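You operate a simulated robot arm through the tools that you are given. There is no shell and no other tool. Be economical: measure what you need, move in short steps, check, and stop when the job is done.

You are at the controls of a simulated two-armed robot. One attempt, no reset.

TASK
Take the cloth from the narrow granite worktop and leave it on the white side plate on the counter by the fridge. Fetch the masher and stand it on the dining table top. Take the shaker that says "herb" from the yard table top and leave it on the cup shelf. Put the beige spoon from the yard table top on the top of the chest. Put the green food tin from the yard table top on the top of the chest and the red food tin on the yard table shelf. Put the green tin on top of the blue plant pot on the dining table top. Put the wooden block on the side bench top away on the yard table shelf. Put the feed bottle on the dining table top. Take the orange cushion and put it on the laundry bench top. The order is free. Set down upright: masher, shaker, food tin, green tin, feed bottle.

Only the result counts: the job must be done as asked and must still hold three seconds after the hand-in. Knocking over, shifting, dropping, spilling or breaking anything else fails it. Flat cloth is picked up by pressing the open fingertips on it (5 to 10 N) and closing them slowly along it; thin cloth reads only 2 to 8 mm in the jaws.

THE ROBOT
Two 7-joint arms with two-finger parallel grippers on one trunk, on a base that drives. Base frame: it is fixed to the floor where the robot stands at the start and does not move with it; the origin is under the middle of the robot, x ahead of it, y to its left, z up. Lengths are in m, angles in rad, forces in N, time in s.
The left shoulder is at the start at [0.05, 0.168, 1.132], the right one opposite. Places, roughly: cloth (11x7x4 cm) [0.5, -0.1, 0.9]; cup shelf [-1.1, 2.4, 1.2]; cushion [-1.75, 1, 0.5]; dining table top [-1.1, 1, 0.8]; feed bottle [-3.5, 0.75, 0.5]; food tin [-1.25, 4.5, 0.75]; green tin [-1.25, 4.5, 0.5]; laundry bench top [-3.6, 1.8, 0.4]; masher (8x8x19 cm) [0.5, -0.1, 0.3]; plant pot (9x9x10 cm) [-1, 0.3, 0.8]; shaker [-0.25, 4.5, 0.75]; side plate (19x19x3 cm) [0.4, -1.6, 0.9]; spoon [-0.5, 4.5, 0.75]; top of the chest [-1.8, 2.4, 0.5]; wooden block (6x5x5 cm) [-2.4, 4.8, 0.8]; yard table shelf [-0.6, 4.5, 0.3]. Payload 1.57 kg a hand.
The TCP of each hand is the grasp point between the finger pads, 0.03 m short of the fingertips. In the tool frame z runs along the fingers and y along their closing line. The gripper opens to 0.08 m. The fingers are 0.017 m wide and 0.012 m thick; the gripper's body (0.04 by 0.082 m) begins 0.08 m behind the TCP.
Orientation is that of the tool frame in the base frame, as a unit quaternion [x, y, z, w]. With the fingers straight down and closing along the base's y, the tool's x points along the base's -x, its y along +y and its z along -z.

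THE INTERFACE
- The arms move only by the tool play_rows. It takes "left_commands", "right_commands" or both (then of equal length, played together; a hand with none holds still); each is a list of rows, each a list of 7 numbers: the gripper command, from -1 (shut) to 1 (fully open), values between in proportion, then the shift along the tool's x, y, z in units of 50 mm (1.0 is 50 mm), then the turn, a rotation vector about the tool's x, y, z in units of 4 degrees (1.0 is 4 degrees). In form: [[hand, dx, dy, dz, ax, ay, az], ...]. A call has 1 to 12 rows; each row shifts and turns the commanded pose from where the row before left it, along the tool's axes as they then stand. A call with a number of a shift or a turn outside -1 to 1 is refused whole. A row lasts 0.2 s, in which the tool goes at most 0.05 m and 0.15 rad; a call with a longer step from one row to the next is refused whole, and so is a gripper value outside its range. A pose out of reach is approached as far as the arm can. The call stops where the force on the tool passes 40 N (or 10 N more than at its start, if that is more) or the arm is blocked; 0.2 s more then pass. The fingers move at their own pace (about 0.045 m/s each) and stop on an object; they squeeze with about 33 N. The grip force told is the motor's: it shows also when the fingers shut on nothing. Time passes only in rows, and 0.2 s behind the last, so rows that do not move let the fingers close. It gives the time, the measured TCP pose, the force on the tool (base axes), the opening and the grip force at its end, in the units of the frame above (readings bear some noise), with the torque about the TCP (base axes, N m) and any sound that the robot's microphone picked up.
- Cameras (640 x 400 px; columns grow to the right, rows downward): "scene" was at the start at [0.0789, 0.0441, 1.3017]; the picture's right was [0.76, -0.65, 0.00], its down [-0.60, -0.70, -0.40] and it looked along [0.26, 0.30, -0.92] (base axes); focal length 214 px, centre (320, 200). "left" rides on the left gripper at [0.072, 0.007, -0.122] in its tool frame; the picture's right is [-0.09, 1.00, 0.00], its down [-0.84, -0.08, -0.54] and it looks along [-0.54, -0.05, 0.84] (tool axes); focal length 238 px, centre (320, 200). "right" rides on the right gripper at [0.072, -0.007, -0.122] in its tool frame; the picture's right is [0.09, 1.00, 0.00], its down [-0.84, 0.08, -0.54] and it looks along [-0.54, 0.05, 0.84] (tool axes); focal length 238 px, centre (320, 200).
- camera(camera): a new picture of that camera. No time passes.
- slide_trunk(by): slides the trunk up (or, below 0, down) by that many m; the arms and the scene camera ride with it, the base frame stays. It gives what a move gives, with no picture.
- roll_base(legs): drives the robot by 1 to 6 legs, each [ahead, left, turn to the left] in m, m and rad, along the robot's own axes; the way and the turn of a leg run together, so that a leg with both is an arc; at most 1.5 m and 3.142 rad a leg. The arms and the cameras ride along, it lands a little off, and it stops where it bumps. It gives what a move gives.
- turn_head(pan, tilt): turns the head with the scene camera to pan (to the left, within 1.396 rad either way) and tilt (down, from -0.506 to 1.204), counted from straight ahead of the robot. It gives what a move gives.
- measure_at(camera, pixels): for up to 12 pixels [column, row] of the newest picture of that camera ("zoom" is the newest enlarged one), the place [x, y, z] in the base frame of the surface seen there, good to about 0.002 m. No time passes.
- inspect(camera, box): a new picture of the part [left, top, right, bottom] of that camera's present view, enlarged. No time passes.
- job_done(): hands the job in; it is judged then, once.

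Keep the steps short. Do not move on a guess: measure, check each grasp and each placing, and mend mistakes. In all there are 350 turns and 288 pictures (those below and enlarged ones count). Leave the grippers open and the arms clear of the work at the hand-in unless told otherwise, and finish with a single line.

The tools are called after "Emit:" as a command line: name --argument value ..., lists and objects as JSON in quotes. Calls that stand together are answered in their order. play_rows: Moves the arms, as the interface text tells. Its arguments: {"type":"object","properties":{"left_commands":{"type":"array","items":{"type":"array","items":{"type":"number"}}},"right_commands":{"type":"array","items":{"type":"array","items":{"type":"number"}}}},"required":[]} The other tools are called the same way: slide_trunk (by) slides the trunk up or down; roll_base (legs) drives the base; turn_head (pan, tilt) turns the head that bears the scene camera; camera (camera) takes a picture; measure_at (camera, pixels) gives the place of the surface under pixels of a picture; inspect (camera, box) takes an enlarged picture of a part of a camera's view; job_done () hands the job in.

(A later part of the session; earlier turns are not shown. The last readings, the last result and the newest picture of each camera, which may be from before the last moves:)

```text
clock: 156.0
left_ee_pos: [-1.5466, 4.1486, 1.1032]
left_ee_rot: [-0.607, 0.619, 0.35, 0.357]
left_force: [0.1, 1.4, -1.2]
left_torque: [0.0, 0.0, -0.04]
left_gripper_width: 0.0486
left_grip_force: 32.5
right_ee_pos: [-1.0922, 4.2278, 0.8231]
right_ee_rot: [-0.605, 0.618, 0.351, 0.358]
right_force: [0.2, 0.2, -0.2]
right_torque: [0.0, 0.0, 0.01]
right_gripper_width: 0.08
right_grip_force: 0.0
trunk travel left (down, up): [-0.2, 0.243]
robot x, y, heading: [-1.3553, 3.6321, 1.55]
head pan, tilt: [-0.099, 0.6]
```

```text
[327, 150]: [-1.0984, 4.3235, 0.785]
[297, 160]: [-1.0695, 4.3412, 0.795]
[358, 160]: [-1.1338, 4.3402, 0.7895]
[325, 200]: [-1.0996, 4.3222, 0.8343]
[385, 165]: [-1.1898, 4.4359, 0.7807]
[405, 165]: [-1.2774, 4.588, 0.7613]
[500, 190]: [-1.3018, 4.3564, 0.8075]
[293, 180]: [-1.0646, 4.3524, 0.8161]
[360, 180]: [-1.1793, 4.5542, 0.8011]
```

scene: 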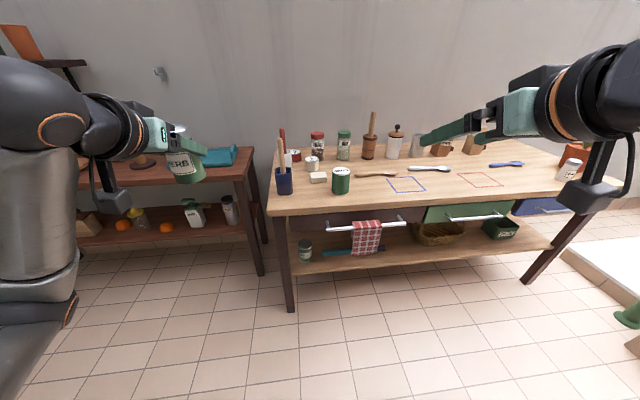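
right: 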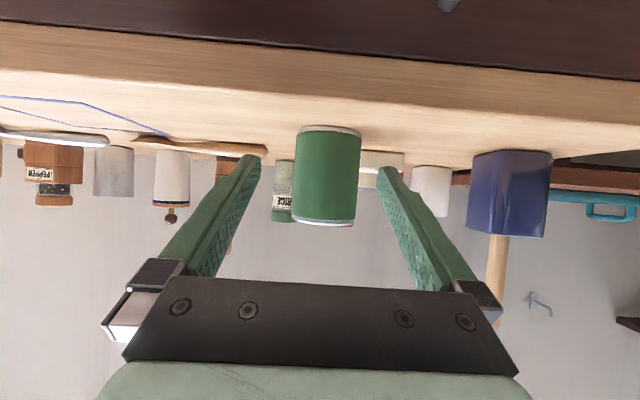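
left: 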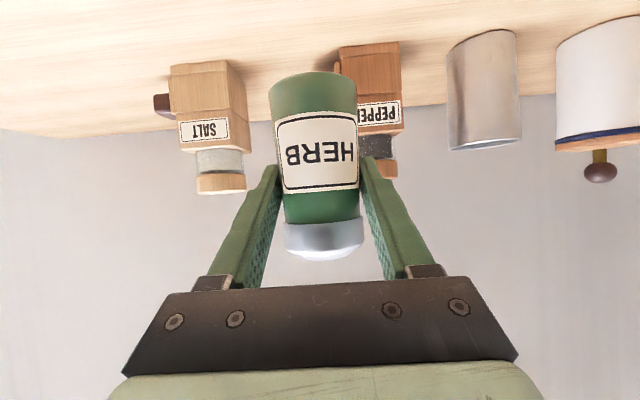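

Tin axis is [-1.1015,4.357]. I shift the hand 12 mm left, down 10 mm, then drive ahead 0.12.

Emit:
play_rows --right_commands '[[1, 0.18, 0.24, 0.1, 0, 0, 0], [1, 0, 0, 0, 0, 0, 0]]'

Emit:
roll_base --legs '[[0.12, 0, 0]]'

Emit:
camera --camera "right"

```text
clock: 156.6
left_ee_pos: [-1.5469, 4.1491, 1.1028]
left_ee_rot: [-0.607, 0.618, 0.35, 0.356]
left_force: [0.7, -0.6, -2.6]
left_torque: [0.0, -0.01, 0.0]
left_gripper_width: 0.0486
left_grip_force: 32.9
right_ee_pos: [-1.1044, 4.2282, 0.8142]
right_ee_rot: [-0.605, 0.618, 0.352, 0.358]
right_force: [0.9, 1.0, 0.8]
right_torque: [-0.03, 0.0, 0.02]
right_gripper_width: 0.0799
right_grip_force: 0.0
trunk travel left (down, up): [-0.2, 0.243]
robot x, y, heading: [-1.3555, 3.6329, 1.551]
head pan, tilt: [-0.099, 0.6]
```

```text
clock: 157.8
left_ee_pos: [-1.5451, 4.2663, 1.1027]
left_ee_rot: [-0.607, 0.618, 0.35, 0.356]
left_force: [-0.4, 1.0, -2.2]
left_torque: [-0.04, 0.01, -0.02]
left_gripper_width: 0.0487
left_grip_force: 33.7
right_ee_pos: [-1.1008, 4.3464, 0.8132]
right_ee_rot: [-0.606, 0.618, 0.352, 0.357]
right_force: [1.2, 0.3, -0.6]
right_torque: [0.03, 0.0, -0.01]
right_gripper_width: 0.08
right_grip_force: 0.1
trunk travel left (down, up): [-0.2, 0.243]
robot x, y, heading: [-1.3548, 3.7518, 1.553]
head pan, tilt: [-0.099, 0.6]
```

```text
242 pictures are left
```

right: 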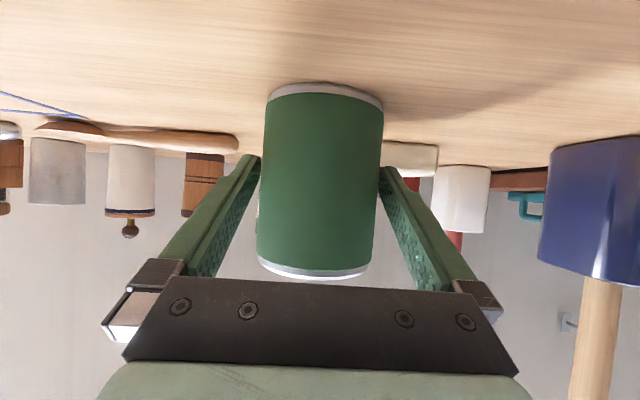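

Tin sits between the fingers. Forward 6 mm, close, lift 8 cm.

Emit:
play_rows --right_commands '[[1, -0.06, 0, 0.104, 0, 0, 0], [-1, 0, 0, 0, 0, 0, 0], [-1, 0, 0, 0, 0, 0, 0], [-1, 0, 0, 0, 0, 0, 0], [-1, 0, 0, 0, 0, 0, 0], [-1, -0.3, 0, -0.173, 0, 0, 0], [-1, -0.6, 0, -0.346, 0, 0, 0], [-1, -0.6, 0, -0.346, 0, 0, 0], [-1, 0, 0, 0, 0, 0, 0]]'

Emit:
camera --camera "right"

```text
clock: 159.8
left_ee_pos: [-1.543, 4.2656, 1.1032]
left_ee_rot: [-0.607, 0.618, 0.35, 0.356]
left_force: [0.9, 0.9, -0.7]
left_torque: [0.02, 0.01, 0.02]
left_gripper_width: 0.0486
left_grip_force: 33.0
right_ee_pos: [-1.1004, 4.3544, 0.8985]
right_ee_rot: [-0.605, 0.619, 0.351, 0.357]
right_force: [-1.0, -0.3, -4.3]
right_torque: [-0.02, 0.0, 0.0]
right_gripper_width: 0.0726
right_grip_force: 32.5
trunk travel left (down, up): [-0.2, 0.243]
robot x, y, heading: [-1.3518, 3.7509, 1.552]
head pan, tilt: [-0.099, 0.6]
```

```text
241 pictures are left
```

right: 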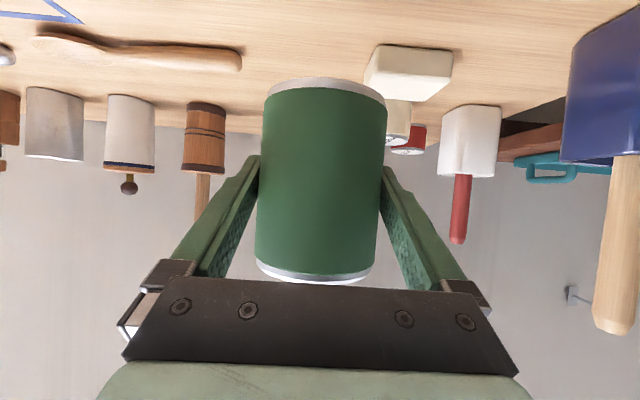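

Tin held (72.6 mm). I back off, move right to the open floor, turn around to face the house, and look.

Emit:
roll_base --legs '[[-0.35, 0, 0], [0, -0.8, 0], [0, 0, 1.57], [0, 0, 1.57]]'

Emit:
turn_head --pan -0.5 --tilt 0.4

Emit:
camera --camera "scene"

```text
clock: 173.7
left_ee_pos: [-0.352, 2.8737, 1.1035]
left_ee_rot: [0.615, 0.609, -0.356, 0.352]
left_force: [0.1, 0.3, -1.7]
left_torque: [0.01, 0.03, 0.02]
left_gripper_width: 0.0485
left_grip_force: 32.7
right_ee_pos: [-0.7929, 2.7801, 0.9014]
right_ee_rot: [0.614, 0.609, -0.356, 0.354]
right_force: [-1.8, 14.8, 1.2]
right_torque: [0.35, 0.21, -0.5]
right_gripper_width: 0.0719
right_grip_force: 33.0
trunk travel left (down, up): [-0.2, 0.243]
robot x, y, heading: [-0.5515, 3.3857, -1.579]
head pan, tilt: [-0.099, 0.6]
```

```text
clock: 174.5
left_ee_pos: [-0.3523, 2.8736, 1.1048]
left_ee_rot: [0.614, 0.61, -0.355, 0.352]
left_force: [0.6, 0.3, -1.1]
left_torque: [0.04, 0.0, 0.0]
left_gripper_width: 0.0483
left_grip_force: 32.5
right_ee_pos: [-0.7938, 2.7795, 0.9029]
right_ee_rot: [0.613, 0.61, -0.355, 0.356]
right_force: [-1.0, 11.0, 3.6]
right_torque: [0.05, 0.27, -0.4]
right_gripper_width: 0.0721
right_grip_force: 33.1
trunk travel left (down, up): [-0.2, 0.243]
robot x, y, heading: [-0.5514, 3.3846, -1.579]
head pan, tilt: [-0.499, 0.4]
```

```text
240 pictures are left
```

scene: 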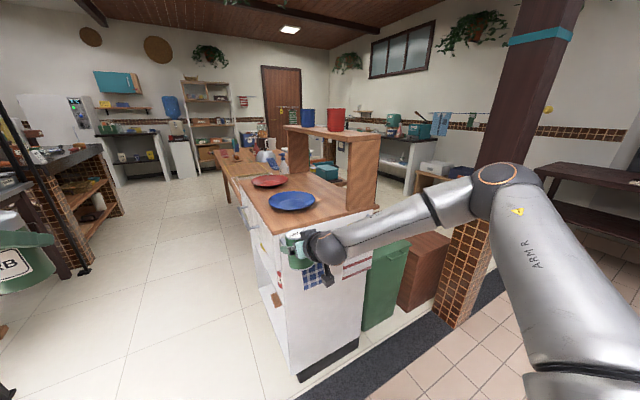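

The right hand is pressing on the white cabinet's end (≈11 N). Back off at once and check the tin.

Emit:
roll_base --legs '[[-0.25, 0, 0]]'

Emit:
camera --camera "right"

Emit:
camera --camera "scene"

```text
clock: 176.3
left_ee_pos: [-0.3488, 3.1196, 1.1029]
left_ee_rot: [0.613, 0.612, -0.353, 0.353]
left_force: [-0.5, -0.6, -1.6]
left_torque: [-0.02, 0.05, 0.02]
left_gripper_width: 0.0485
left_grip_force: 32.8
right_ee_pos: [-0.7896, 3.0245, 0.9001]
right_ee_rot: [0.613, 0.611, -0.354, 0.355]
right_force: [0.0, -0.7, -4.5]
right_torque: [-0.08, -0.01, 0.03]
right_gripper_width: 0.0723
right_grip_force: 32.5
trunk travel left (down, up): [-0.2, 0.243]
robot x, y, heading: [-0.5504, 3.6307, -1.578]
head pan, tilt: [-0.499, 0.4]
```

```text
239 pictures are left
```

right: 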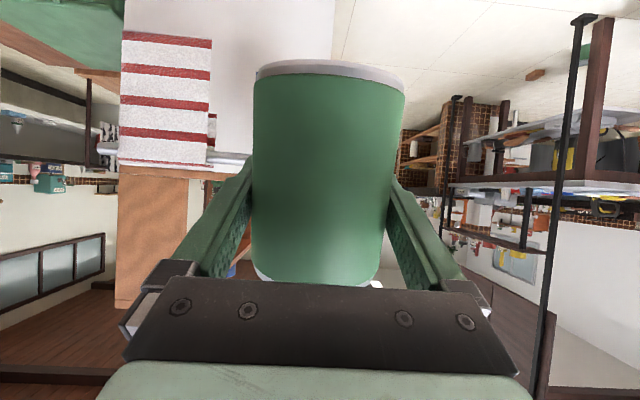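

```text
238 pictures are left
```

scene: 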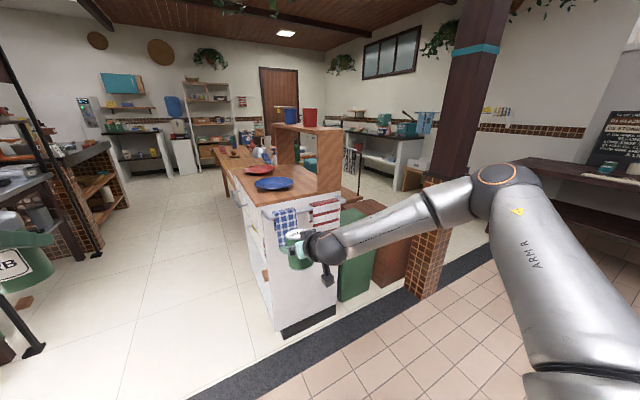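

The tin touched the hanging towels' rail. I inspect the towels and the cabinet.

Emit:
inspect --camera "scene" --box '[220, 120, 400, 300]'

Emit:
inspect --camera "right" --box '[100, 0, 460, 300]'

```text
2.22 times, centred on (310, 210) of scene
```

zoom: 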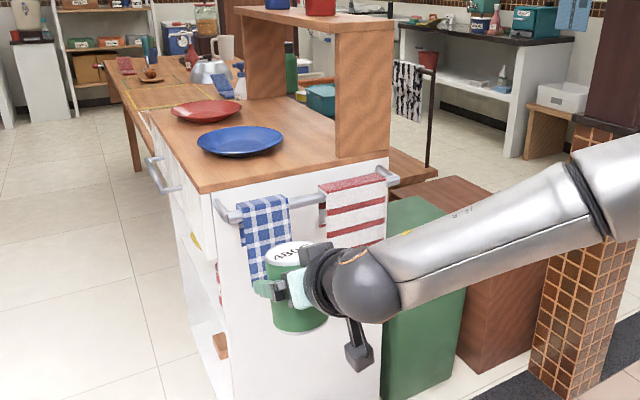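

```text
1.33 times, centred on (280, 150) of right
```

zoom: 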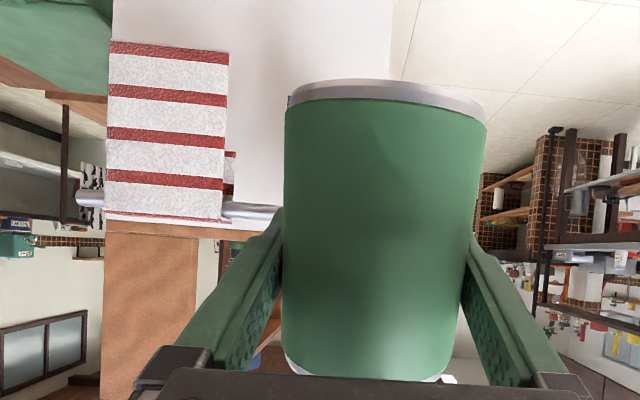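

Towels hang as before. The tin seems to have pitched in the grip; I'll measure its tilt.

Emit:
measure_at --camera "right" --pixels '[[325, 85], [325, 120], [325, 160], [325, 200], [325, 240], [325, 270], [270, 100], [390, 100]]'

Emit:
measure_at --camera "zoom" --pixels '[[200, 60]]'

```text
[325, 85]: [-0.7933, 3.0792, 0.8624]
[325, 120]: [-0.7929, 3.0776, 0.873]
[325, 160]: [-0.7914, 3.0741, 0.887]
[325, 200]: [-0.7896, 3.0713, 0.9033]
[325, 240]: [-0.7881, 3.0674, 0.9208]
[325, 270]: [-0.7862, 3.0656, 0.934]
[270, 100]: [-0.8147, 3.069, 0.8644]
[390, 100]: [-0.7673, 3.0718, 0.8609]
```

```text
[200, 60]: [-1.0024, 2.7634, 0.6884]
```

The tin is pitched ~11° (bottom toward the robot), about 1 cm nearer the palm. Pitching the tool up 10.7° re-levels it.

Emit:
play_rows --right_commands '[[-1, 0, 0, 0, 0, -0.9, 0], [-1, 0, 0, 0, 0, -0.9, 0], [-1, 0, 0, 0, 0, -0.87, 0], [-1, 0, 0, 0, 0, 0, 0]]'

Emit:
camera --camera "right"

Emit:
measure_at --camera "right" --pixels '[[325, 85], [325, 120], [325, 160], [325, 200], [325, 240], [325, 265], [270, 100], [390, 100], [290, 200], [365, 200]]'

```text
clock: 177.3
left_ee_pos: [-0.3488, 3.1198, 1.1034]
left_ee_rot: [0.613, 0.612, -0.353, 0.353]
left_force: [0.9, -0.4, -1.4]
left_torque: [-0.01, 0.01, -0.02]
left_gripper_width: 0.0483
left_grip_force: 33.1
right_ee_pos: [-0.7896, 3.0253, 0.8989]
right_ee_rot: [0.577, 0.574, -0.41, 0.411]
right_force: [0.0, -0.5, -4.1]
right_torque: [-0.05, 0.01, 0.03]
right_gripper_width: 0.0721
right_grip_force: 32.8
trunk travel left (down, up): [-0.2, 0.243]
robot x, y, heading: [-0.5463, 3.6329, -1.57]
head pan, tilt: [-0.499, 0.4]
```

```text
235 pictures are left
```

right: 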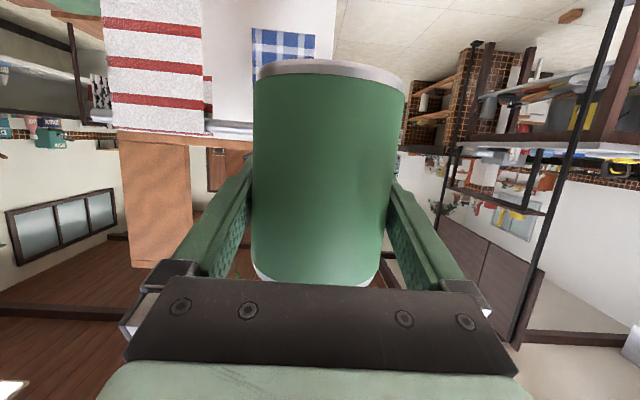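

```text
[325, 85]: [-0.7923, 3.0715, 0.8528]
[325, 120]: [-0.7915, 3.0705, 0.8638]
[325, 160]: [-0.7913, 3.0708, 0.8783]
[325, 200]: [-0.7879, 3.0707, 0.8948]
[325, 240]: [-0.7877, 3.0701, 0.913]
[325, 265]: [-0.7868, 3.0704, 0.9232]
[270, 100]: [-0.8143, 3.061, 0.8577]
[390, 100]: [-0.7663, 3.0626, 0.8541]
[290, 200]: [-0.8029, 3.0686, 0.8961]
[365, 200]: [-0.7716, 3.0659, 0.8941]
```

Tin is vertical again. Now I measure the cabinet, the cup shelf, and the brown box to find the chest and the cup-shelf surface.

Emit:
camera --camera "scene"

Emit:
measure_at --camera "scene" --pixels '[[315, 132], [335, 130], [290, 128], [282, 125], [325, 185], [355, 213], [385, 215], [395, 250], [355, 240], [415, 280], [270, 205], [335, 172]]'

Emit:
inspect --camera "scene" --box '[240, 90, 440, 260]'

```text
234 pictures are left
```

scene: 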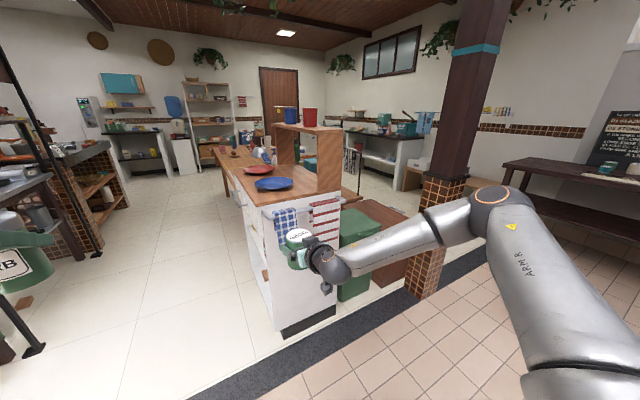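

```text
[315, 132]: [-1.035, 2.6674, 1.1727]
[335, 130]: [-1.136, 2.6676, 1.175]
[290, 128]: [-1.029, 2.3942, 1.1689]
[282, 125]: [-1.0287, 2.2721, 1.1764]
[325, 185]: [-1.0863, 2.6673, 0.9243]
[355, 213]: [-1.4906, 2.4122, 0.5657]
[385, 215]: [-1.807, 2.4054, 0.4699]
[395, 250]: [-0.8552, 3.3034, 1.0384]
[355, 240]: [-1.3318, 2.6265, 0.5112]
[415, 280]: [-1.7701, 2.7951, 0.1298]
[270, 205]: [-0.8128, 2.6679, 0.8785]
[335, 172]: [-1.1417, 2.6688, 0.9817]
```

```text
2.35 times, centred on (340, 175) of scene
```

zoom: 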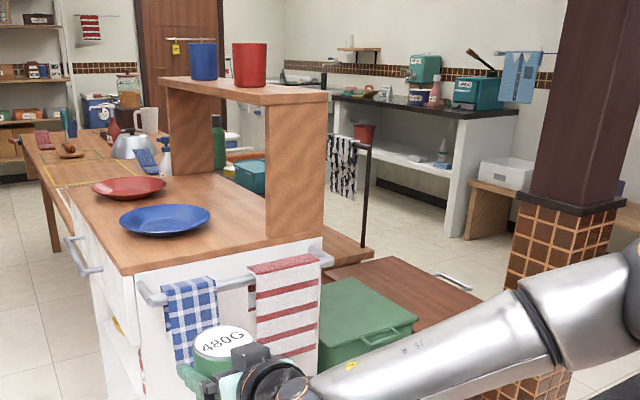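

The chest is the brown box with its top at z≈0.47, next to a green bin and a pillar. I look further right to see the access on its far side.

Emit:
turn_head --pan -1.1 --tilt 0.5

Emit:
camera --camera "scene"

```text
clock: 178.3
left_ee_pos: [-0.3484, 3.1196, 1.1038]
left_ee_rot: [0.613, 0.612, -0.353, 0.353]
left_force: [0.2, 0.7, -1.3]
left_torque: [0.01, 0.01, -0.06]
left_gripper_width: 0.0484
left_grip_force: 33.3
right_ee_pos: [-0.7888, 3.0231, 0.899]
right_ee_rot: [0.577, 0.575, -0.409, 0.41]
right_force: [0.3, -0.6, -3.9]
right_torque: [-0.05, -0.02, -0.01]
right_gripper_width: 0.072
right_grip_force: 33.3
trunk travel left (down, up): [-0.2, 0.243]
robot x, y, heading: [-0.551, 3.6316, -1.576]
head pan, tilt: [-1.1, 0.499]
```

```text
232 pictures are left
```

scene: 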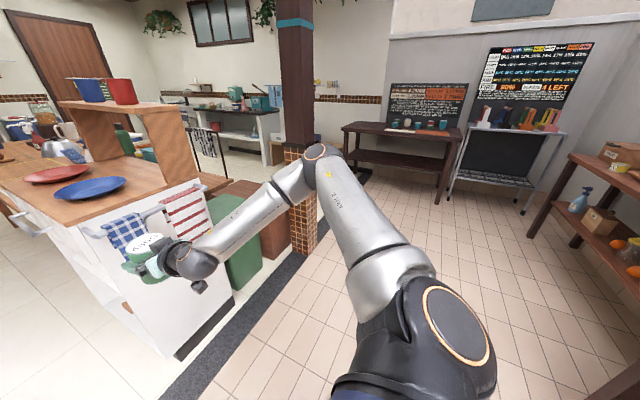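

Emit:
measure_at --camera "scene" --pixels '[[345, 128], [462, 140], [360, 175], [470, 190], [300, 230], [310, 170], [288, 170], [265, 160], [440, 200], [365, 172], [240, 130], [530, 235]]'

Emit:
inspect --camera "scene" --box '[180, 60, 440, 260]'

```text
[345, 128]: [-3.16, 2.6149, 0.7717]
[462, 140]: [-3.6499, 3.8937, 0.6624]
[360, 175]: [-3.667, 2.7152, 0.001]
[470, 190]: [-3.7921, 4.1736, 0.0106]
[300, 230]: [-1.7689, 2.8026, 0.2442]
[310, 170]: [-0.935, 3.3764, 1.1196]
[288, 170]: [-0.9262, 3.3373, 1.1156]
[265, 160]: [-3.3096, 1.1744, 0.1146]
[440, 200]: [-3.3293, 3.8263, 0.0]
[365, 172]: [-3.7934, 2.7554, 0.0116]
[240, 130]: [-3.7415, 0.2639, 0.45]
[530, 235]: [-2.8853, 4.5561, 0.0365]
```

```text
2.00 times, centred on (310, 160) of scene
```

zoom: 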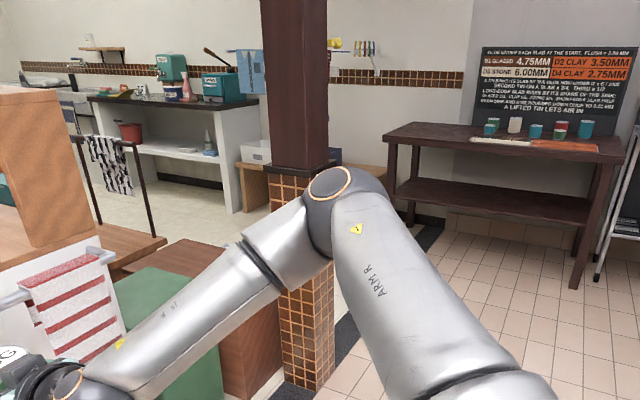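

The way round is west of the pillar (x between about -2.05 and -3.1). I back up a bit, then drive right to x≈-2.5.

Emit:
roll_base --legs '[[-0.25, 0, 0], [0, -1.0, 0], [0, -0.95, 0]]'

Emit:
turn_head --pan 0.0 --tilt 0.5

Emit:
camera --camera "scene"

```text
clock: 189.5
left_ee_pos: [-2.2806, 3.3725, 1.1029]
left_ee_rot: [0.609, 0.615, -0.351, 0.355]
left_force: [0.1, 0.4, -1.4]
left_torque: [0.0, 0.05, -0.01]
left_gripper_width: 0.0482
left_grip_force: 33.1
right_ee_pos: [-2.7197, 3.2712, 0.9008]
right_ee_rot: [0.574, 0.578, -0.407, 0.413]
right_force: [0.2, -0.7, -3.7]
right_torque: [-0.07, -0.01, 0.01]
right_gripper_width: 0.0719
right_grip_force: 32.8
trunk travel left (down, up): [-0.2, 0.243]
robot x, y, heading: [-2.4888, 3.882, -1.56]
head pan, tilt: [-1.1, 0.499]
```

```text
clock: 190.8
left_ee_pos: [-2.2803, 3.3713, 1.1023]
left_ee_rot: [0.61, 0.615, -0.352, 0.354]
left_force: [-0.5, 0.5, -1.7]
left_torque: [0.02, 0.03, -0.01]
left_gripper_width: 0.0484
left_grip_force: 32.5
right_ee_pos: [-2.7199, 3.2708, 0.8998]
right_ee_rot: [0.575, 0.578, -0.407, 0.412]
right_force: [-0.1, 0.2, -3.9]
right_torque: [-0.06, -0.01, -0.01]
right_gripper_width: 0.0719
right_grip_force: 33.1
trunk travel left (down, up): [-0.2, 0.243]
robot x, y, heading: [-2.484, 3.8839, -1.566]
head pan, tilt: [0.0, 0.499]
```

```text
230 pictures are left
```

scene: 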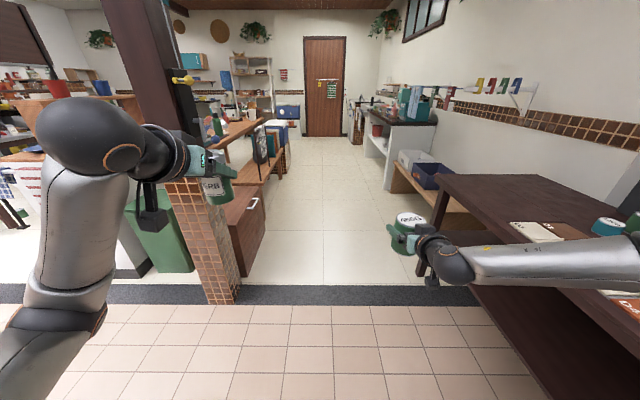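

Emit:
measure_at --camera "scene" --pixels '[[236, 300], [242, 275], [247, 270], [262, 205], [440, 180], [445, 290], [550, 395], [395, 190], [270, 165], [235, 205], [470, 215], [282, 140]]'

Emit:
inspect --camera "scene" --box '[160, 80, 460, 290]'

```text
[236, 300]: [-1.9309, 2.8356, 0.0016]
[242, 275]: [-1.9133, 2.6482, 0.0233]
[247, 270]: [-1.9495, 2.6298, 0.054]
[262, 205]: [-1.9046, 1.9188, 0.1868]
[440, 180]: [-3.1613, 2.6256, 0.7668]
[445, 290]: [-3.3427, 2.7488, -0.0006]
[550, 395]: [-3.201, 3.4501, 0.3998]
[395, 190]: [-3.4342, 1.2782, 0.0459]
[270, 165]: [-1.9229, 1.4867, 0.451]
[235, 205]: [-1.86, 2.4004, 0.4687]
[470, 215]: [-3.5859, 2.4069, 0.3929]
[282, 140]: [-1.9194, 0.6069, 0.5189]
```

```text
1.90 times, centred on (310, 185) of scene
```

zoom: 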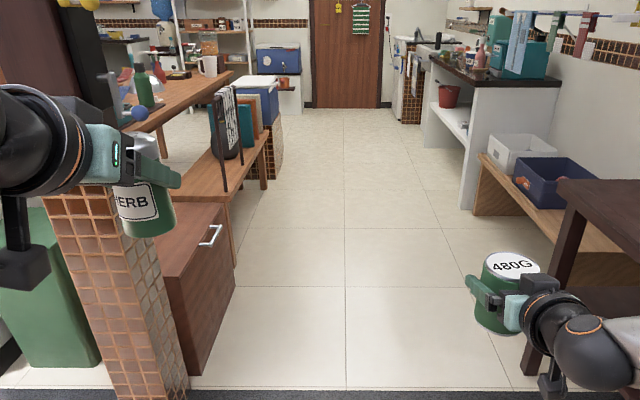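

Corridor between the chest front (x=-1.9) and dark table (x=-3.16) is wide enough. I drive ahead 1.66 m and turn left to face the chest.

Emit:
roll_base --legs '[[0.8, 0, 0], [0.86, 0, 0], [0, -0.06, 0], [0, 0, 1.566]]'

Emit:
camera --camera "scene"

```text
clock: 203.3
left_ee_pos: [-2.0274, 2.4084, 1.1041]
left_ee_rot: [0.021, 0.867, -0.012, 0.498]
left_force: [-0.4, -0.9, -1.5]
left_torque: [0.0, 0.02, -0.01]
left_gripper_width: 0.0483
left_grip_force: 32.9
right_ee_pos: [-1.9544, 1.9588, 0.8979]
right_ee_rot: [0.027, 0.816, -0.019, 0.578]
right_force: [-5.2, 1.4, 1.2]
right_torque: [-0.31, -0.1, -0.24]
right_gripper_width: 0.072
right_grip_force: 32.6
trunk travel left (down, up): [-0.2, 0.243]
robot x, y, heading: [-2.5475, 2.2324, -0.049]
head pan, tilt: [0.0, 0.499]
stopped in leg 4: the force on the tool passed its limit (the readings are from after the stop); the commanded pose is now the measured one
```

```text
228 pictures are left
```

scene: 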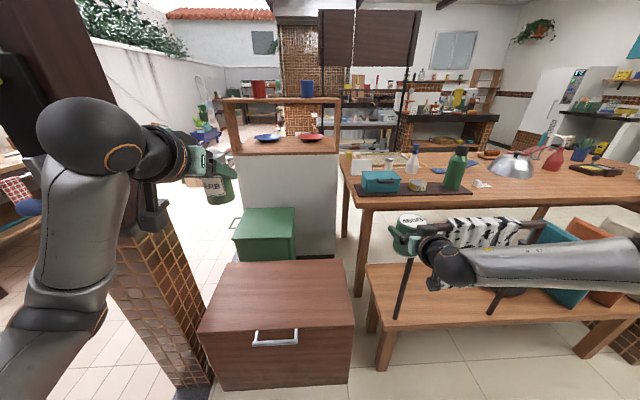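

The right hand touched the black towel rack on the bench. I back away straight from it and look.

Emit:
roll_base --legs '[[-0.15, 0, 0]]'

Emit:
camera --camera "scene"

Emit:
inspect --camera "scene" --box '[340, 170, 600, 370]'

Emit:
camera --camera "right"

```text
clock: 204.7
left_ee_pos: [-2.1748, 2.4152, 1.1025]
left_ee_rot: [0.022, 0.867, -0.012, 0.498]
left_force: [-0.6, 0.8, -0.8]
left_torque: [0.0, -0.01, 0.01]
left_gripper_width: 0.0482
left_grip_force: 33.1
right_ee_pos: [-2.1013, 1.9651, 0.8959]
right_ee_rot: [0.029, 0.816, -0.02, 0.576]
right_force: [0.5, 0.1, -4.8]
right_torque: [0.01, -0.05, 0.03]
right_gripper_width: 0.072
right_grip_force: 33.3
trunk travel left (down, up): [-0.2, 0.243]
robot x, y, heading: [-2.6943, 2.2425, -0.054]
head pan, tilt: [0.0, 0.499]
```

```text
227 pictures are left
```

scene: 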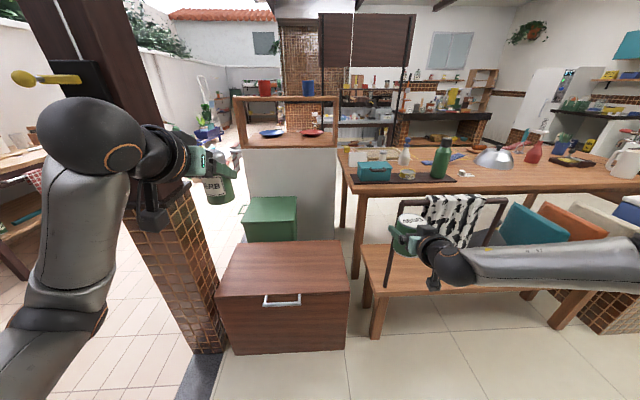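

```text
2.00 times, centred on (470, 270) of scene
```

zoom: 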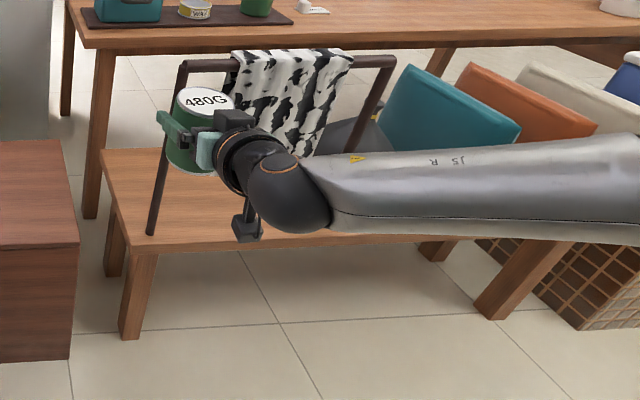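

```text
225 pictures are left
```

right: 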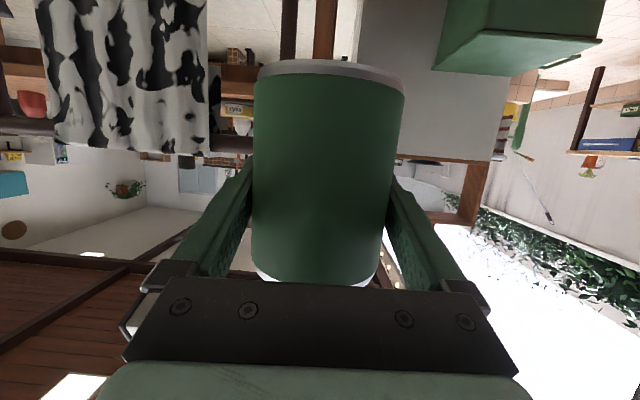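

The rack stands as it was, and the tin is fine. I measure the rack's nearest pole and the chest top corners.

Emit:
measure_at --camera "scene" --pixels '[[388, 275], [430, 200], [222, 290], [345, 288], [340, 245], [243, 242], [285, 265], [300, 298], [250, 225], [190, 290], [195, 230]]'

```text
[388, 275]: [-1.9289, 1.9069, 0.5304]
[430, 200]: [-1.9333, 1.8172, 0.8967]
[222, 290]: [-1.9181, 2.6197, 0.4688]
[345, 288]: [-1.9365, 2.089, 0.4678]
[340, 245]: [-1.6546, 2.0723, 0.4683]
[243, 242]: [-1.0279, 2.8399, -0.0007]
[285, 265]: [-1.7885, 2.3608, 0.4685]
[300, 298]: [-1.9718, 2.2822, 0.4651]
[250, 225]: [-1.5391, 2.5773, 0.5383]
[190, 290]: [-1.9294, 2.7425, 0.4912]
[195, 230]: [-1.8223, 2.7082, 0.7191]
```

Chest top spans x -1.93..-1.62, y 2.07..2.62, z=0.468; the rack pole is at y=1.907. I straighten the heading, shift left, lower the trunk and bring the right hand inward.

Emit:
roll_base --legs '[[0, 0, 0.054], [0, 0.07, 0]]'

Emit:
slide_trunk --by -0.2

Emit:
play_rows --right_commands '[[-1, 0, 0.7, 0, 0, 0, 0], [-1, 0, 0.7, 0, 0, 0, 0], [-1, 0, 0.6, 0, 0, 0, 0], [-1, 0, 0, 0, 0, 0, 0]]'

```text
clock: 206.1
left_ee_pos: [-2.1843, 2.5128, 1.1026]
left_ee_rot: [-0.002, 0.867, 0.001, 0.499]
left_force: [-0.1, 0.6, -1.1]
left_torque: [0.01, 0.01, -0.02]
left_gripper_width: 0.0483
left_grip_force: 32.8
right_ee_pos: [-2.0879, 2.0678, 0.8972]
right_ee_rot: [0.005, 0.816, -0.003, 0.578]
right_force: [-0.4, 0.1, -4.6]
right_torque: [0.0, -0.03, 0.0]
right_gripper_width: 0.0719
right_grip_force: 33.6
trunk travel left (down, up): [-0.2, 0.243]
robot x, y, heading: [-2.6962, 2.31, 0.004]
head pan, tilt: [0.0, 0.499]
```

```text
clock: 208.3
left_ee_pos: [-2.1856, 2.5123, 0.9021]
left_ee_rot: [-0.002, 0.867, 0.001, 0.499]
left_force: [-0.3, 0.0, -1.2]
left_torque: [0.03, 0.05, 0.01]
left_gripper_width: 0.0481
left_grip_force: 33.1
right_ee_pos: [-2.0882, 2.0677, 0.6962]
right_ee_rot: [0.006, 0.816, -0.003, 0.577]
right_force: [0.9, 0.1, -4.6]
right_torque: [-0.01, -0.03, -0.01]
right_gripper_width: 0.0717
right_grip_force: 33.1
trunk travel left (down, up): [0.0, 0.443]
robot x, y, heading: [-2.6969, 2.3099, 0.004]
head pan, tilt: [0.0, 0.499]
```

```text
clock: 209.3
left_ee_pos: [-2.1852, 2.5132, 0.9031]
left_ee_rot: [-0.002, 0.866, 0.002, 0.499]
left_force: [0.9, 0.3, -1.1]
left_torque: [-0.01, 0.03, 0.01]
left_gripper_width: 0.0483
left_grip_force: 32.7
right_ee_pos: [-2.0973, 2.1493, 0.7084]
right_ee_rot: [0.004, 0.817, -0.001, 0.577]
right_force: [0.7, 0.1, -5.0]
right_torque: [0.05, -0.05, -0.01]
right_gripper_width: 0.0718
right_grip_force: 33.4
right hand out of reach, approached as far as the arm can: row 3
trunk travel left (down, up): [0.0, 0.443]
robot x, y, heading: [-2.6956, 2.3086, -0.001]
head pan, tilt: [0.0, 0.499]
```

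Now left 2 cm and ahead 0.29 to bring the tin over the chest.

Emit:
roll_base --legs '[[0, 0.02, 0], [0.28, 0, 0]]'

Emit:
camera --camera "scene"

```text
clock: 211.7
left_ee_pos: [-1.9045, 2.5363, 0.9021]
left_ee_rot: [-0.003, 0.867, 0.002, 0.498]
left_force: [0.0, -0.6, -1.3]
left_torque: [0.02, -0.03, -0.02]
left_gripper_width: 0.0483
left_grip_force: 32.7
right_ee_pos: [-1.8165, 2.1699, 0.7099]
right_ee_rot: [0.004, 0.817, -0.001, 0.576]
right_force: [0.1, -0.9, -4.6]
right_torque: [-0.01, -0.03, 0.01]
right_gripper_width: 0.0718
right_grip_force: 33.1
trunk travel left (down, up): [0.0, 0.443]
robot x, y, heading: [-2.4148, 2.3276, 0.007]
head pan, tilt: [0.0, 0.499]
```

```text
224 pictures are left
```

scene: 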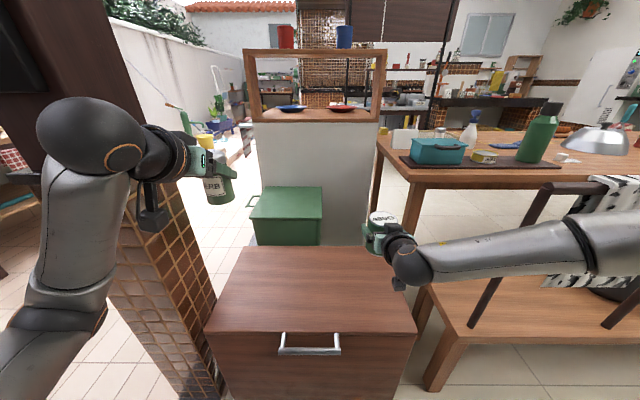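

The tin is over the chest's right part. Lower by 0.16.

Emit:
play_rows --right_commands '[[-1, 0.8, 0, 0.28, 0, 0, 0], [-1, 0.8, 0, 0.28, 0, 0, 0], [-1, 0.8, 0, 0.28, 0, 0, 0], [-1, 0.6, 0, 0.21, 0, 0, 0], [-1, 0, 0, 0, 0, 0, 0]]'

Emit:
camera --camera "scene"

Emit:
camera --camera "right"

```text
clock: 212.9
left_ee_pos: [-1.9046, 2.5367, 0.9031]
left_ee_rot: [-0.003, 0.867, 0.003, 0.498]
left_force: [-0.7, 0.1, -1.5]
left_torque: [0.0, 0.03, 0.01]
left_gripper_width: 0.0481
left_grip_force: 33.1
right_ee_pos: [-1.8493, 2.105, 0.6216]
right_ee_rot: [0.003, 0.817, -0.001, 0.576]
right_force: [0.9, -0.4, -5.4]
right_torque: [-0.01, -0.04, 0.02]
right_gripper_width: 0.0715
right_grip_force: 32.5
right hand out of reach, approached as far as the arm can: row 1, 2, 3, 4
trunk travel left (down, up): [0.0, 0.443]
robot x, y, heading: [-2.4185, 2.3303, 0.009]
head pan, tilt: [0.0, 0.499]
```

```text
223 pictures are left
```

scene: 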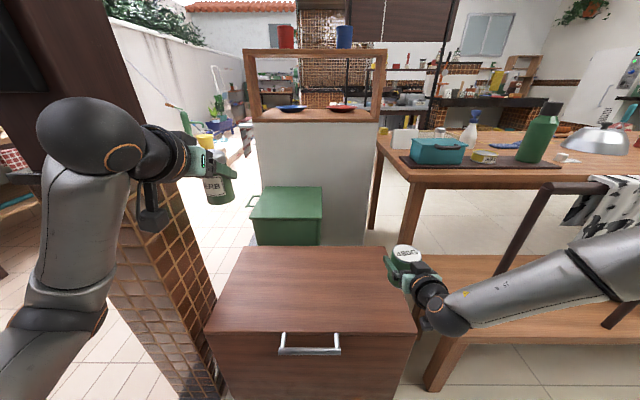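

```text
222 pictures are left
```

right: 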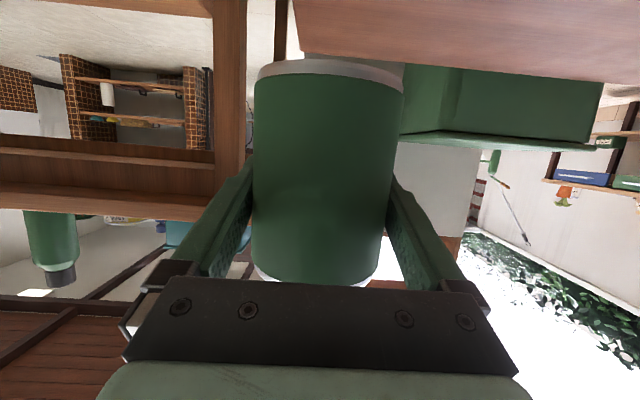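

At that height the arm can't stay so far inward. I lift, retract the left hand, and shift the base left instead.

Emit:
play_rows --left_commands '[[-1, 0.5, 0, -0.866, 0, 0, 0], [-1, 0.5, 0, -0.866, 0, 0, 0], [-1, 0.5, 0, -0.866, 0, 0, 0], [-1, 0.5, 0, -0.866, 0, 0, 0], [-1, 0, 0, 0, 0, 0, 0]]' --right_commands '[[-1, -0.7, 0, -0.25, 0, 0, 0], [-1, -0.7, 0, -0.25, 0, 0, 0], [-1, 0, -0.5, 0, 0, 0, 0], [-1, 0, -0.5, 0, 0, 0, 0], [-1, 0, 0, 0, 0, 0, 0]]'

```text
clock: 214.1
left_ee_pos: [-2.0985, 2.5297, 0.9224]
left_ee_rot: [-0.003, 0.868, 0.002, 0.497]
left_force: [-0.6, -0.5, -2.0]
left_torque: [0.01, 0.01, 0.02]
left_gripper_width: 0.0484
left_grip_force: 32.5
left hand out of reach, approached as far as the arm can: row 4
right_ee_pos: [-1.851, 2.0565, 0.6943]
right_ee_rot: [0.004, 0.817, -0.001, 0.576]
right_force: [0.3, 0.0, -4.8]
right_torque: [0.07, -0.05, -0.03]
right_gripper_width: 0.0721
right_grip_force: 33.2
trunk travel left (down, up): [0.0, 0.443]
robot x, y, heading: [-2.4123, 2.3302, 0.004]
head pan, tilt: [0.0, 0.499]
```

Emit:
roll_base --legs '[[0, 0.14, 0]]'

Emit:
play_rows --right_commands '[[-1, 0.8, 0, 0.28, 0, 0, 0], [-1, 0.8, 0, 0.28, 0, 0, 0], [-1, 0.8, 0, 0.28, 0, 0, 0], [-1, 0.5, 0, 0.17, 0, 0, 0], [-1, 0, 0, 0, 0, 0, 0]]'

Emit:
camera --camera "scene"

```text
clock: 215.4
left_ee_pos: [-2.0993, 2.6702, 0.9227]
left_ee_rot: [-0.002, 0.868, 0.002, 0.497]
left_force: [0.8, 0.2, -2.6]
left_torque: [0.02, 0.01, 0.05]
left_gripper_width: 0.0481
left_grip_force: 33.6
right_ee_pos: [-1.8516, 2.1972, 0.6949]
right_ee_rot: [0.004, 0.817, -0.001, 0.577]
right_force: [0.1, 1.0, -5.5]
right_torque: [0.01, -0.03, 0.02]
right_gripper_width: 0.0719
right_grip_force: 32.5
trunk travel left (down, up): [0.0, 0.443]
robot x, y, heading: [-2.4118, 2.471, 0.003]
head pan, tilt: [0.0, 0.499]
```

```text
clock: 216.6
left_ee_pos: [-2.0993, 2.6706, 0.9231]
left_ee_rot: [-0.003, 0.868, 0.002, 0.497]
left_force: [-0.6, -0.5, -1.5]
left_torque: [0.02, 0.02, 0.0]
left_gripper_width: 0.0485
left_grip_force: 32.9
right_ee_pos: [-1.8594, 2.1875, 0.5859]
right_ee_rot: [0.004, 0.818, -0.002, 0.576]
right_force: [-0.9, 0.0, -4.7]
right_torque: [0.02, -0.05, -0.02]
right_gripper_width: 0.072
right_grip_force: 33.1
right hand out of reach, approached as far as the arm can: row 3, 4
trunk travel left (down, up): [0.0, 0.443]
robot x, y, heading: [-2.4162, 2.4707, 0.008]
head pan, tilt: [0.0, 0.499]
```

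```text
221 pictures are left
```

scene: 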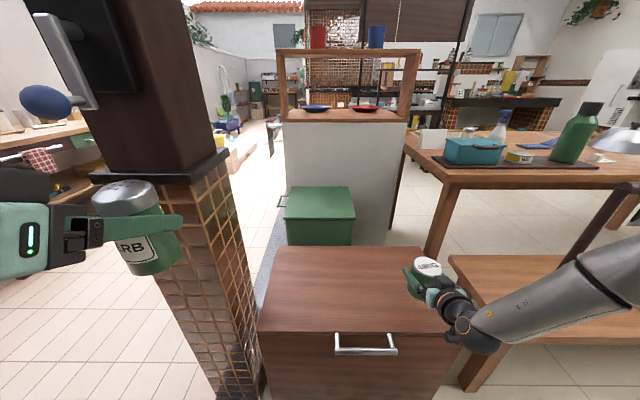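

Still limited near the body. I try extending forward a little while lowering.

Emit:
play_rows --right_commands '[[-1, -0.2, 0, 0.56, 0, 0, 0], [-1, -0.2, 0, 0.56, 0, 0, 0], [-1, 0.5, 0, 0.17, 0, 0, 0], [-1, 0.5, 0, 0.17, 0, 0, 0], [-1, 0, 0, 0, 0, 0, 0]]'

```text
clock: 217.8
left_ee_pos: [-2.0994, 2.6701, 0.9229]
left_ee_rot: [-0.002, 0.867, 0.002, 0.498]
left_force: [-0.6, 0.2, -1.1]
left_torque: [0.0, 0.03, 0.01]
left_gripper_width: 0.0486
left_grip_force: 33.1
right_ee_pos: [-1.8279, 2.1659, 0.5884]
right_ee_rot: [0.003, 0.818, -0.001, 0.576]
right_force: [0.2, -0.3, -4.7]
right_torque: [-0.01, -0.06, -0.04]
right_gripper_width: 0.072
right_grip_force: 32.8
right hand out of reach, approached as far as the arm can: row 1, 2, 3, 4
trunk travel left (down, up): [0.0, 0.443]
robot x, y, heading: [-2.4148, 2.4716, 0.008]
head pan, tilt: [0.0, 0.499]
```

The wrist can't stay that flat so low. I pitch back to 30° and will level the tin by pressing its low edge gently onto the chest.

Emit:
play_rows --right_commands '[[-1, -0.5, 0, -0.2, 0, 0, 0], [-1, 0, 0, 0, 0, 0.9, 0], [-1, 0, 0, 0, 0, 0.9, 0], [-1, 0, 0, 0, 0, 0.87, 0], [-1, 0.5, 0, 0.288, 0, 0, 0], [-1, 0.5, 0, 0.288, 0, 0, 0], [-1, 0, 0, 0, 0, 0, 0]]'

```text
clock: 219.4
left_ee_pos: [-2.0997, 2.671, 0.9218]
left_ee_rot: [-0.003, 0.868, 0.002, 0.496]
left_force: [0.6, -0.4, -1.1]
left_torque: [0.01, -0.03, -0.02]
left_gripper_width: 0.0485
left_grip_force: 33.4
right_ee_pos: [-1.8295, 2.1654, 0.5608]
right_ee_rot: [0.004, 0.867, -0.001, 0.498]
right_force: [0.2, 0.8, -5.1]
right_torque: [-0.01, -0.04, 0.0]
right_gripper_width: 0.0719
right_grip_force: 32.6
trunk travel left (down, up): [0.0, 0.443]
robot x, y, heading: [-2.4168, 2.4723, 0.005]
head pan, tilt: [0.0, 0.499]
```

Works. Descend further slowly to contact.

Emit:
play_rows --right_commands '[[-1, 0.4, 0, 0.23, 0, 0, 0], [-1, 0.1, 0, 0.058, 0, 0, 0], [-1, 0.06, 0, 0.035, 0, 0, 0], [-1, 0.06, 0, 0.035, 0, 0, 0], [-1, 0, 0, 0, 0, 0, 0]]'

Emit:
camera --camera "scene"

Emit:
inspect --camera "scene" --box '[380, 230, 500, 370]'

```text
clock: 220.6
left_ee_pos: [-2.0993, 2.672, 0.9235]
left_ee_rot: [-0.003, 0.868, 0.002, 0.497]
left_force: [0.4, 0.4, -1.9]
left_torque: [0.01, -0.02, -0.01]
left_gripper_width: 0.0486
left_grip_force: 33.2
right_ee_pos: [-1.8416, 2.1568, 0.5521]
right_ee_rot: [0.004, 0.868, -0.001, 0.497]
right_force: [1.1, -0.5, -4.3]
right_torque: [0.03, -0.03, 0.01]
right_gripper_width: 0.0719
right_grip_force: 33.3
right hand out of reach, approached as far as the arm can: row 1, 2, 3
trunk travel left (down, up): [0.0, 0.443]
robot x, y, heading: [-2.4104, 2.4677, 0.009]
head pan, tilt: [0.0, 0.499]
```

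```text
220 pictures are left
```

scene: 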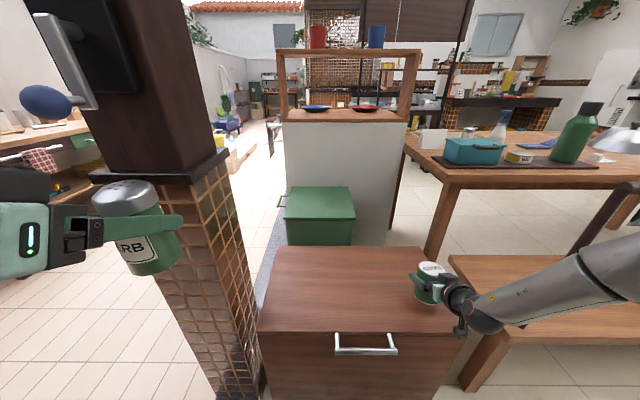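

```text
2.86 times, centred on (440, 300) of scene
```

zoom: 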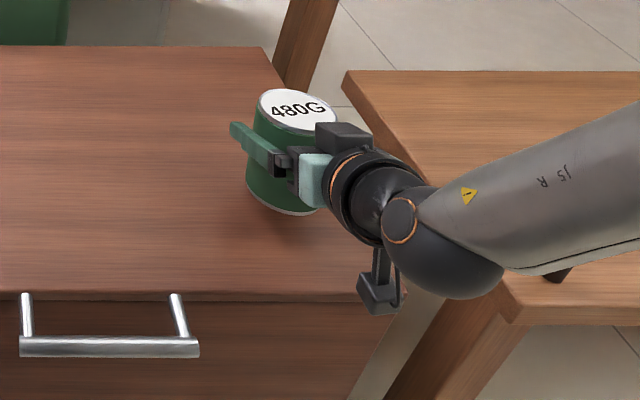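

Out of reach again lower down. The masher grasp worked at 0.50 ahead/0.22 lateral, so I lift, pull the hand back 0.08, and reposition the base accordingly.

Emit:
play_rows --right_commands '[[-1, -0.6, 0, -0.35, 0, 0, 0], [-1, 0.4, 0.8, -0.69, 0, 0, 0], [-1, 0.4, 0.8, -0.69, 0, 0, 0], [-1, 0, 0, 0, 0, 0, 0]]'

Emit:
roll_base --legs '[[0, -0.07, 0], [0.08, 0, 0]]'

Emit:
play_rows --right_commands '[[-1, 0.5, 0, 0.288, 0, 0, 0], [-1, 0.5, 0, 0.288, 0, 0, 0], [-1, 0, 0, 0, 0, 0, 0]]'

```text
refused: row 2 steps farther than a row can; nothing moved
```

```text
clock: 222.3
left_ee_pos: [-2.0182, 2.601, 0.9231]
left_ee_rot: [-0.004, 0.867, 0.003, 0.498]
left_force: [-0.3, 0.0, -0.8]
left_torque: [0.03, 0.02, 0.02]
left_gripper_width: 0.0485
left_grip_force: 33.3
right_ee_pos: [-1.7596, 2.0866, 0.5524]
right_ee_rot: [0.003, 0.868, -0.001, 0.496]
right_force: [0.5, 0.9, -4.5]
right_torque: [-0.02, -0.03, -0.01]
right_gripper_width: 0.0716
right_grip_force: 33.2
trunk travel left (down, up): [0.0, 0.443]
robot x, y, heading: [-2.3324, 2.4006, 0.005]
head pan, tilt: [0.0, 0.499]
```

```text
clock: 223.1
left_ee_pos: [-2.0183, 2.6012, 0.9221]
left_ee_rot: [-0.004, 0.868, 0.003, 0.497]
left_force: [-0.5, -0.1, -1.7]
left_torque: [0.04, -0.02, 0.01]
left_gripper_width: 0.0483
left_grip_force: 33.6
right_ee_pos: [-1.7706, 2.0785, 0.5432]
right_ee_rot: [0.003, 0.868, 0.0, 0.497]
right_force: [-0.6, 0.3, -4.6]
right_torque: [0.0, -0.01, -0.01]
right_gripper_width: 0.0718
right_grip_force: 32.5
right hand out of reach, approached as far as the arm can: row 1, 2
trunk travel left (down, up): [0.0, 0.443]
robot x, y, heading: [-2.3348, 2.4055, 0.01]
head pan, tilt: [0.0, 0.499]
```

The refused row left the hand where it was but the base moved. I now lift 5 cm, then pull the hand back and inward.

Emit:
play_rows --right_commands '[[-1, -0.6, 0, -0.35, 0, 0, 0], [-1, -0.4, 0, -0.23, 0, 0, 0], [-1, 0.3, 0.7, -0.52, 0, 0, 0], [-1, 0.3, 0.7, -0.52, 0, 0, 0], [-1, 0.2, 0.4, -0.34, 0, 0, 0], [-1, 0, 0, 0, 0, 0, 0]]'

```text
clock: 224.5
left_ee_pos: [-2.0194, 2.6005, 0.9229]
left_ee_rot: [-0.004, 0.868, 0.003, 0.497]
left_force: [0.3, 0.0, -1.7]
left_torque: [0.02, 0.01, -0.01]
left_gripper_width: 0.0485
left_grip_force: 33.1
right_ee_pos: [-1.8514, 2.1706, 0.605]
right_ee_rot: [0.003, 0.868, -0.001, 0.497]
right_force: [1.3, 0.7, -4.2]
right_torque: [0.01, -0.07, 0.0]
right_gripper_width: 0.0719
right_grip_force: 32.8
trunk travel left (down, up): [0.0, 0.443]
robot x, y, heading: [-2.3338, 2.4003, 0.01]
head pan, tilt: [0.0, 0.499]
```

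Now at 0.48 ahead, 0.23 lateral. Lower.

Emit:
play_rows --right_commands '[[-1, 0.5, 0, 0.288, 0, 0, 0], [-1, 0.4, 0, 0.23, 0, 0, 0], [-1, 0.2, 0, 0.115, 0, 0, 0], [-1, 0, 0, 0, 0, 0, 0]]'

```text
clock: 225.5
left_ee_pos: [-2.0181, 2.6009, 0.9233]
left_ee_rot: [-0.003, 0.867, 0.002, 0.497]
left_force: [0.2, 0.3, -1.6]
left_torque: [-0.03, 0.01, 0.01]
left_gripper_width: 0.0483
left_grip_force: 32.6
right_ee_pos: [-1.8528, 2.1571, 0.5606]
right_ee_rot: [0.002, 0.868, 0.0, 0.497]
right_force: [-1.3, 0.1, -4.7]
right_torque: [0.0, -0.09, -0.02]
right_gripper_width: 0.0719
right_grip_force: 32.9
right hand out of reach, approached as far as the arm can: row 2, 3
trunk travel left (down, up): [0.0, 0.443]
robot x, y, heading: [-2.3314, 2.4018, 0.005]
head pan, tilt: [0.0, 0.499]
```

The elbow is turned outward, limiting descent. I yaw the tool ~20° to the left about the vertical, which moves the wrist outward, and re-check.

Emit:
play_rows --right_commands '[[-1, -0.3, 0, -0.17, 0, 0, 0], [-1, 0, 0, 0, -0.866, 0, -0.5], [-1, 0, 0, 0, -0.866, 0, -0.5], [-1, 0, 0, 0, -0.866, 0, -0.5], [-1, 0, 0, 0, -0.866, 0, -0.5], [-1, 0, 0, 0, -0.866, 0, -0.5], [-1, 0.5, 0, 0.288, 0, 0, 0], [-1, 0.4, 0, 0.23, 0, 0, 0], [-1, 0, 0, 0, 0, 0, 0]]'

Emit:
camera --camera "scene"

```text
clock: 227.5
left_ee_pos: [-2.0193, 2.6004, 0.9229]
left_ee_rot: [-0.003, 0.868, 0.002, 0.497]
left_force: [0.9, 0.5, -1.8]
left_torque: [0.0, 0.04, 0.03]
left_gripper_width: 0.0487
left_grip_force: 33.3
right_ee_pos: [-1.8545, 2.1561, 0.5343]
right_ee_rot: [-0.147, 0.855, 0.087, 0.491]
right_force: [-0.3, 0.5, -4.9]
right_torque: [-0.02, -0.03, -0.02]
right_gripper_width: 0.0721
right_grip_force: 33.0
right hand out of reach, approached as far as the arm can: row 8
trunk travel left (down, up): [0.0, 0.443]
robot x, y, heading: [-2.3328, 2.3988, 0.01]
head pan, tilt: [0.0, 0.499]
```

```text
218 pictures are left
```

scene: 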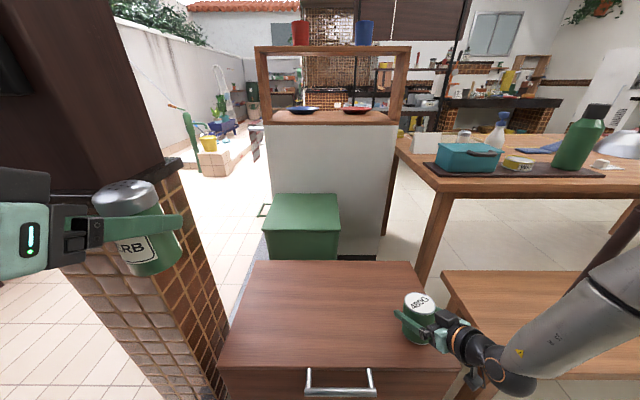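

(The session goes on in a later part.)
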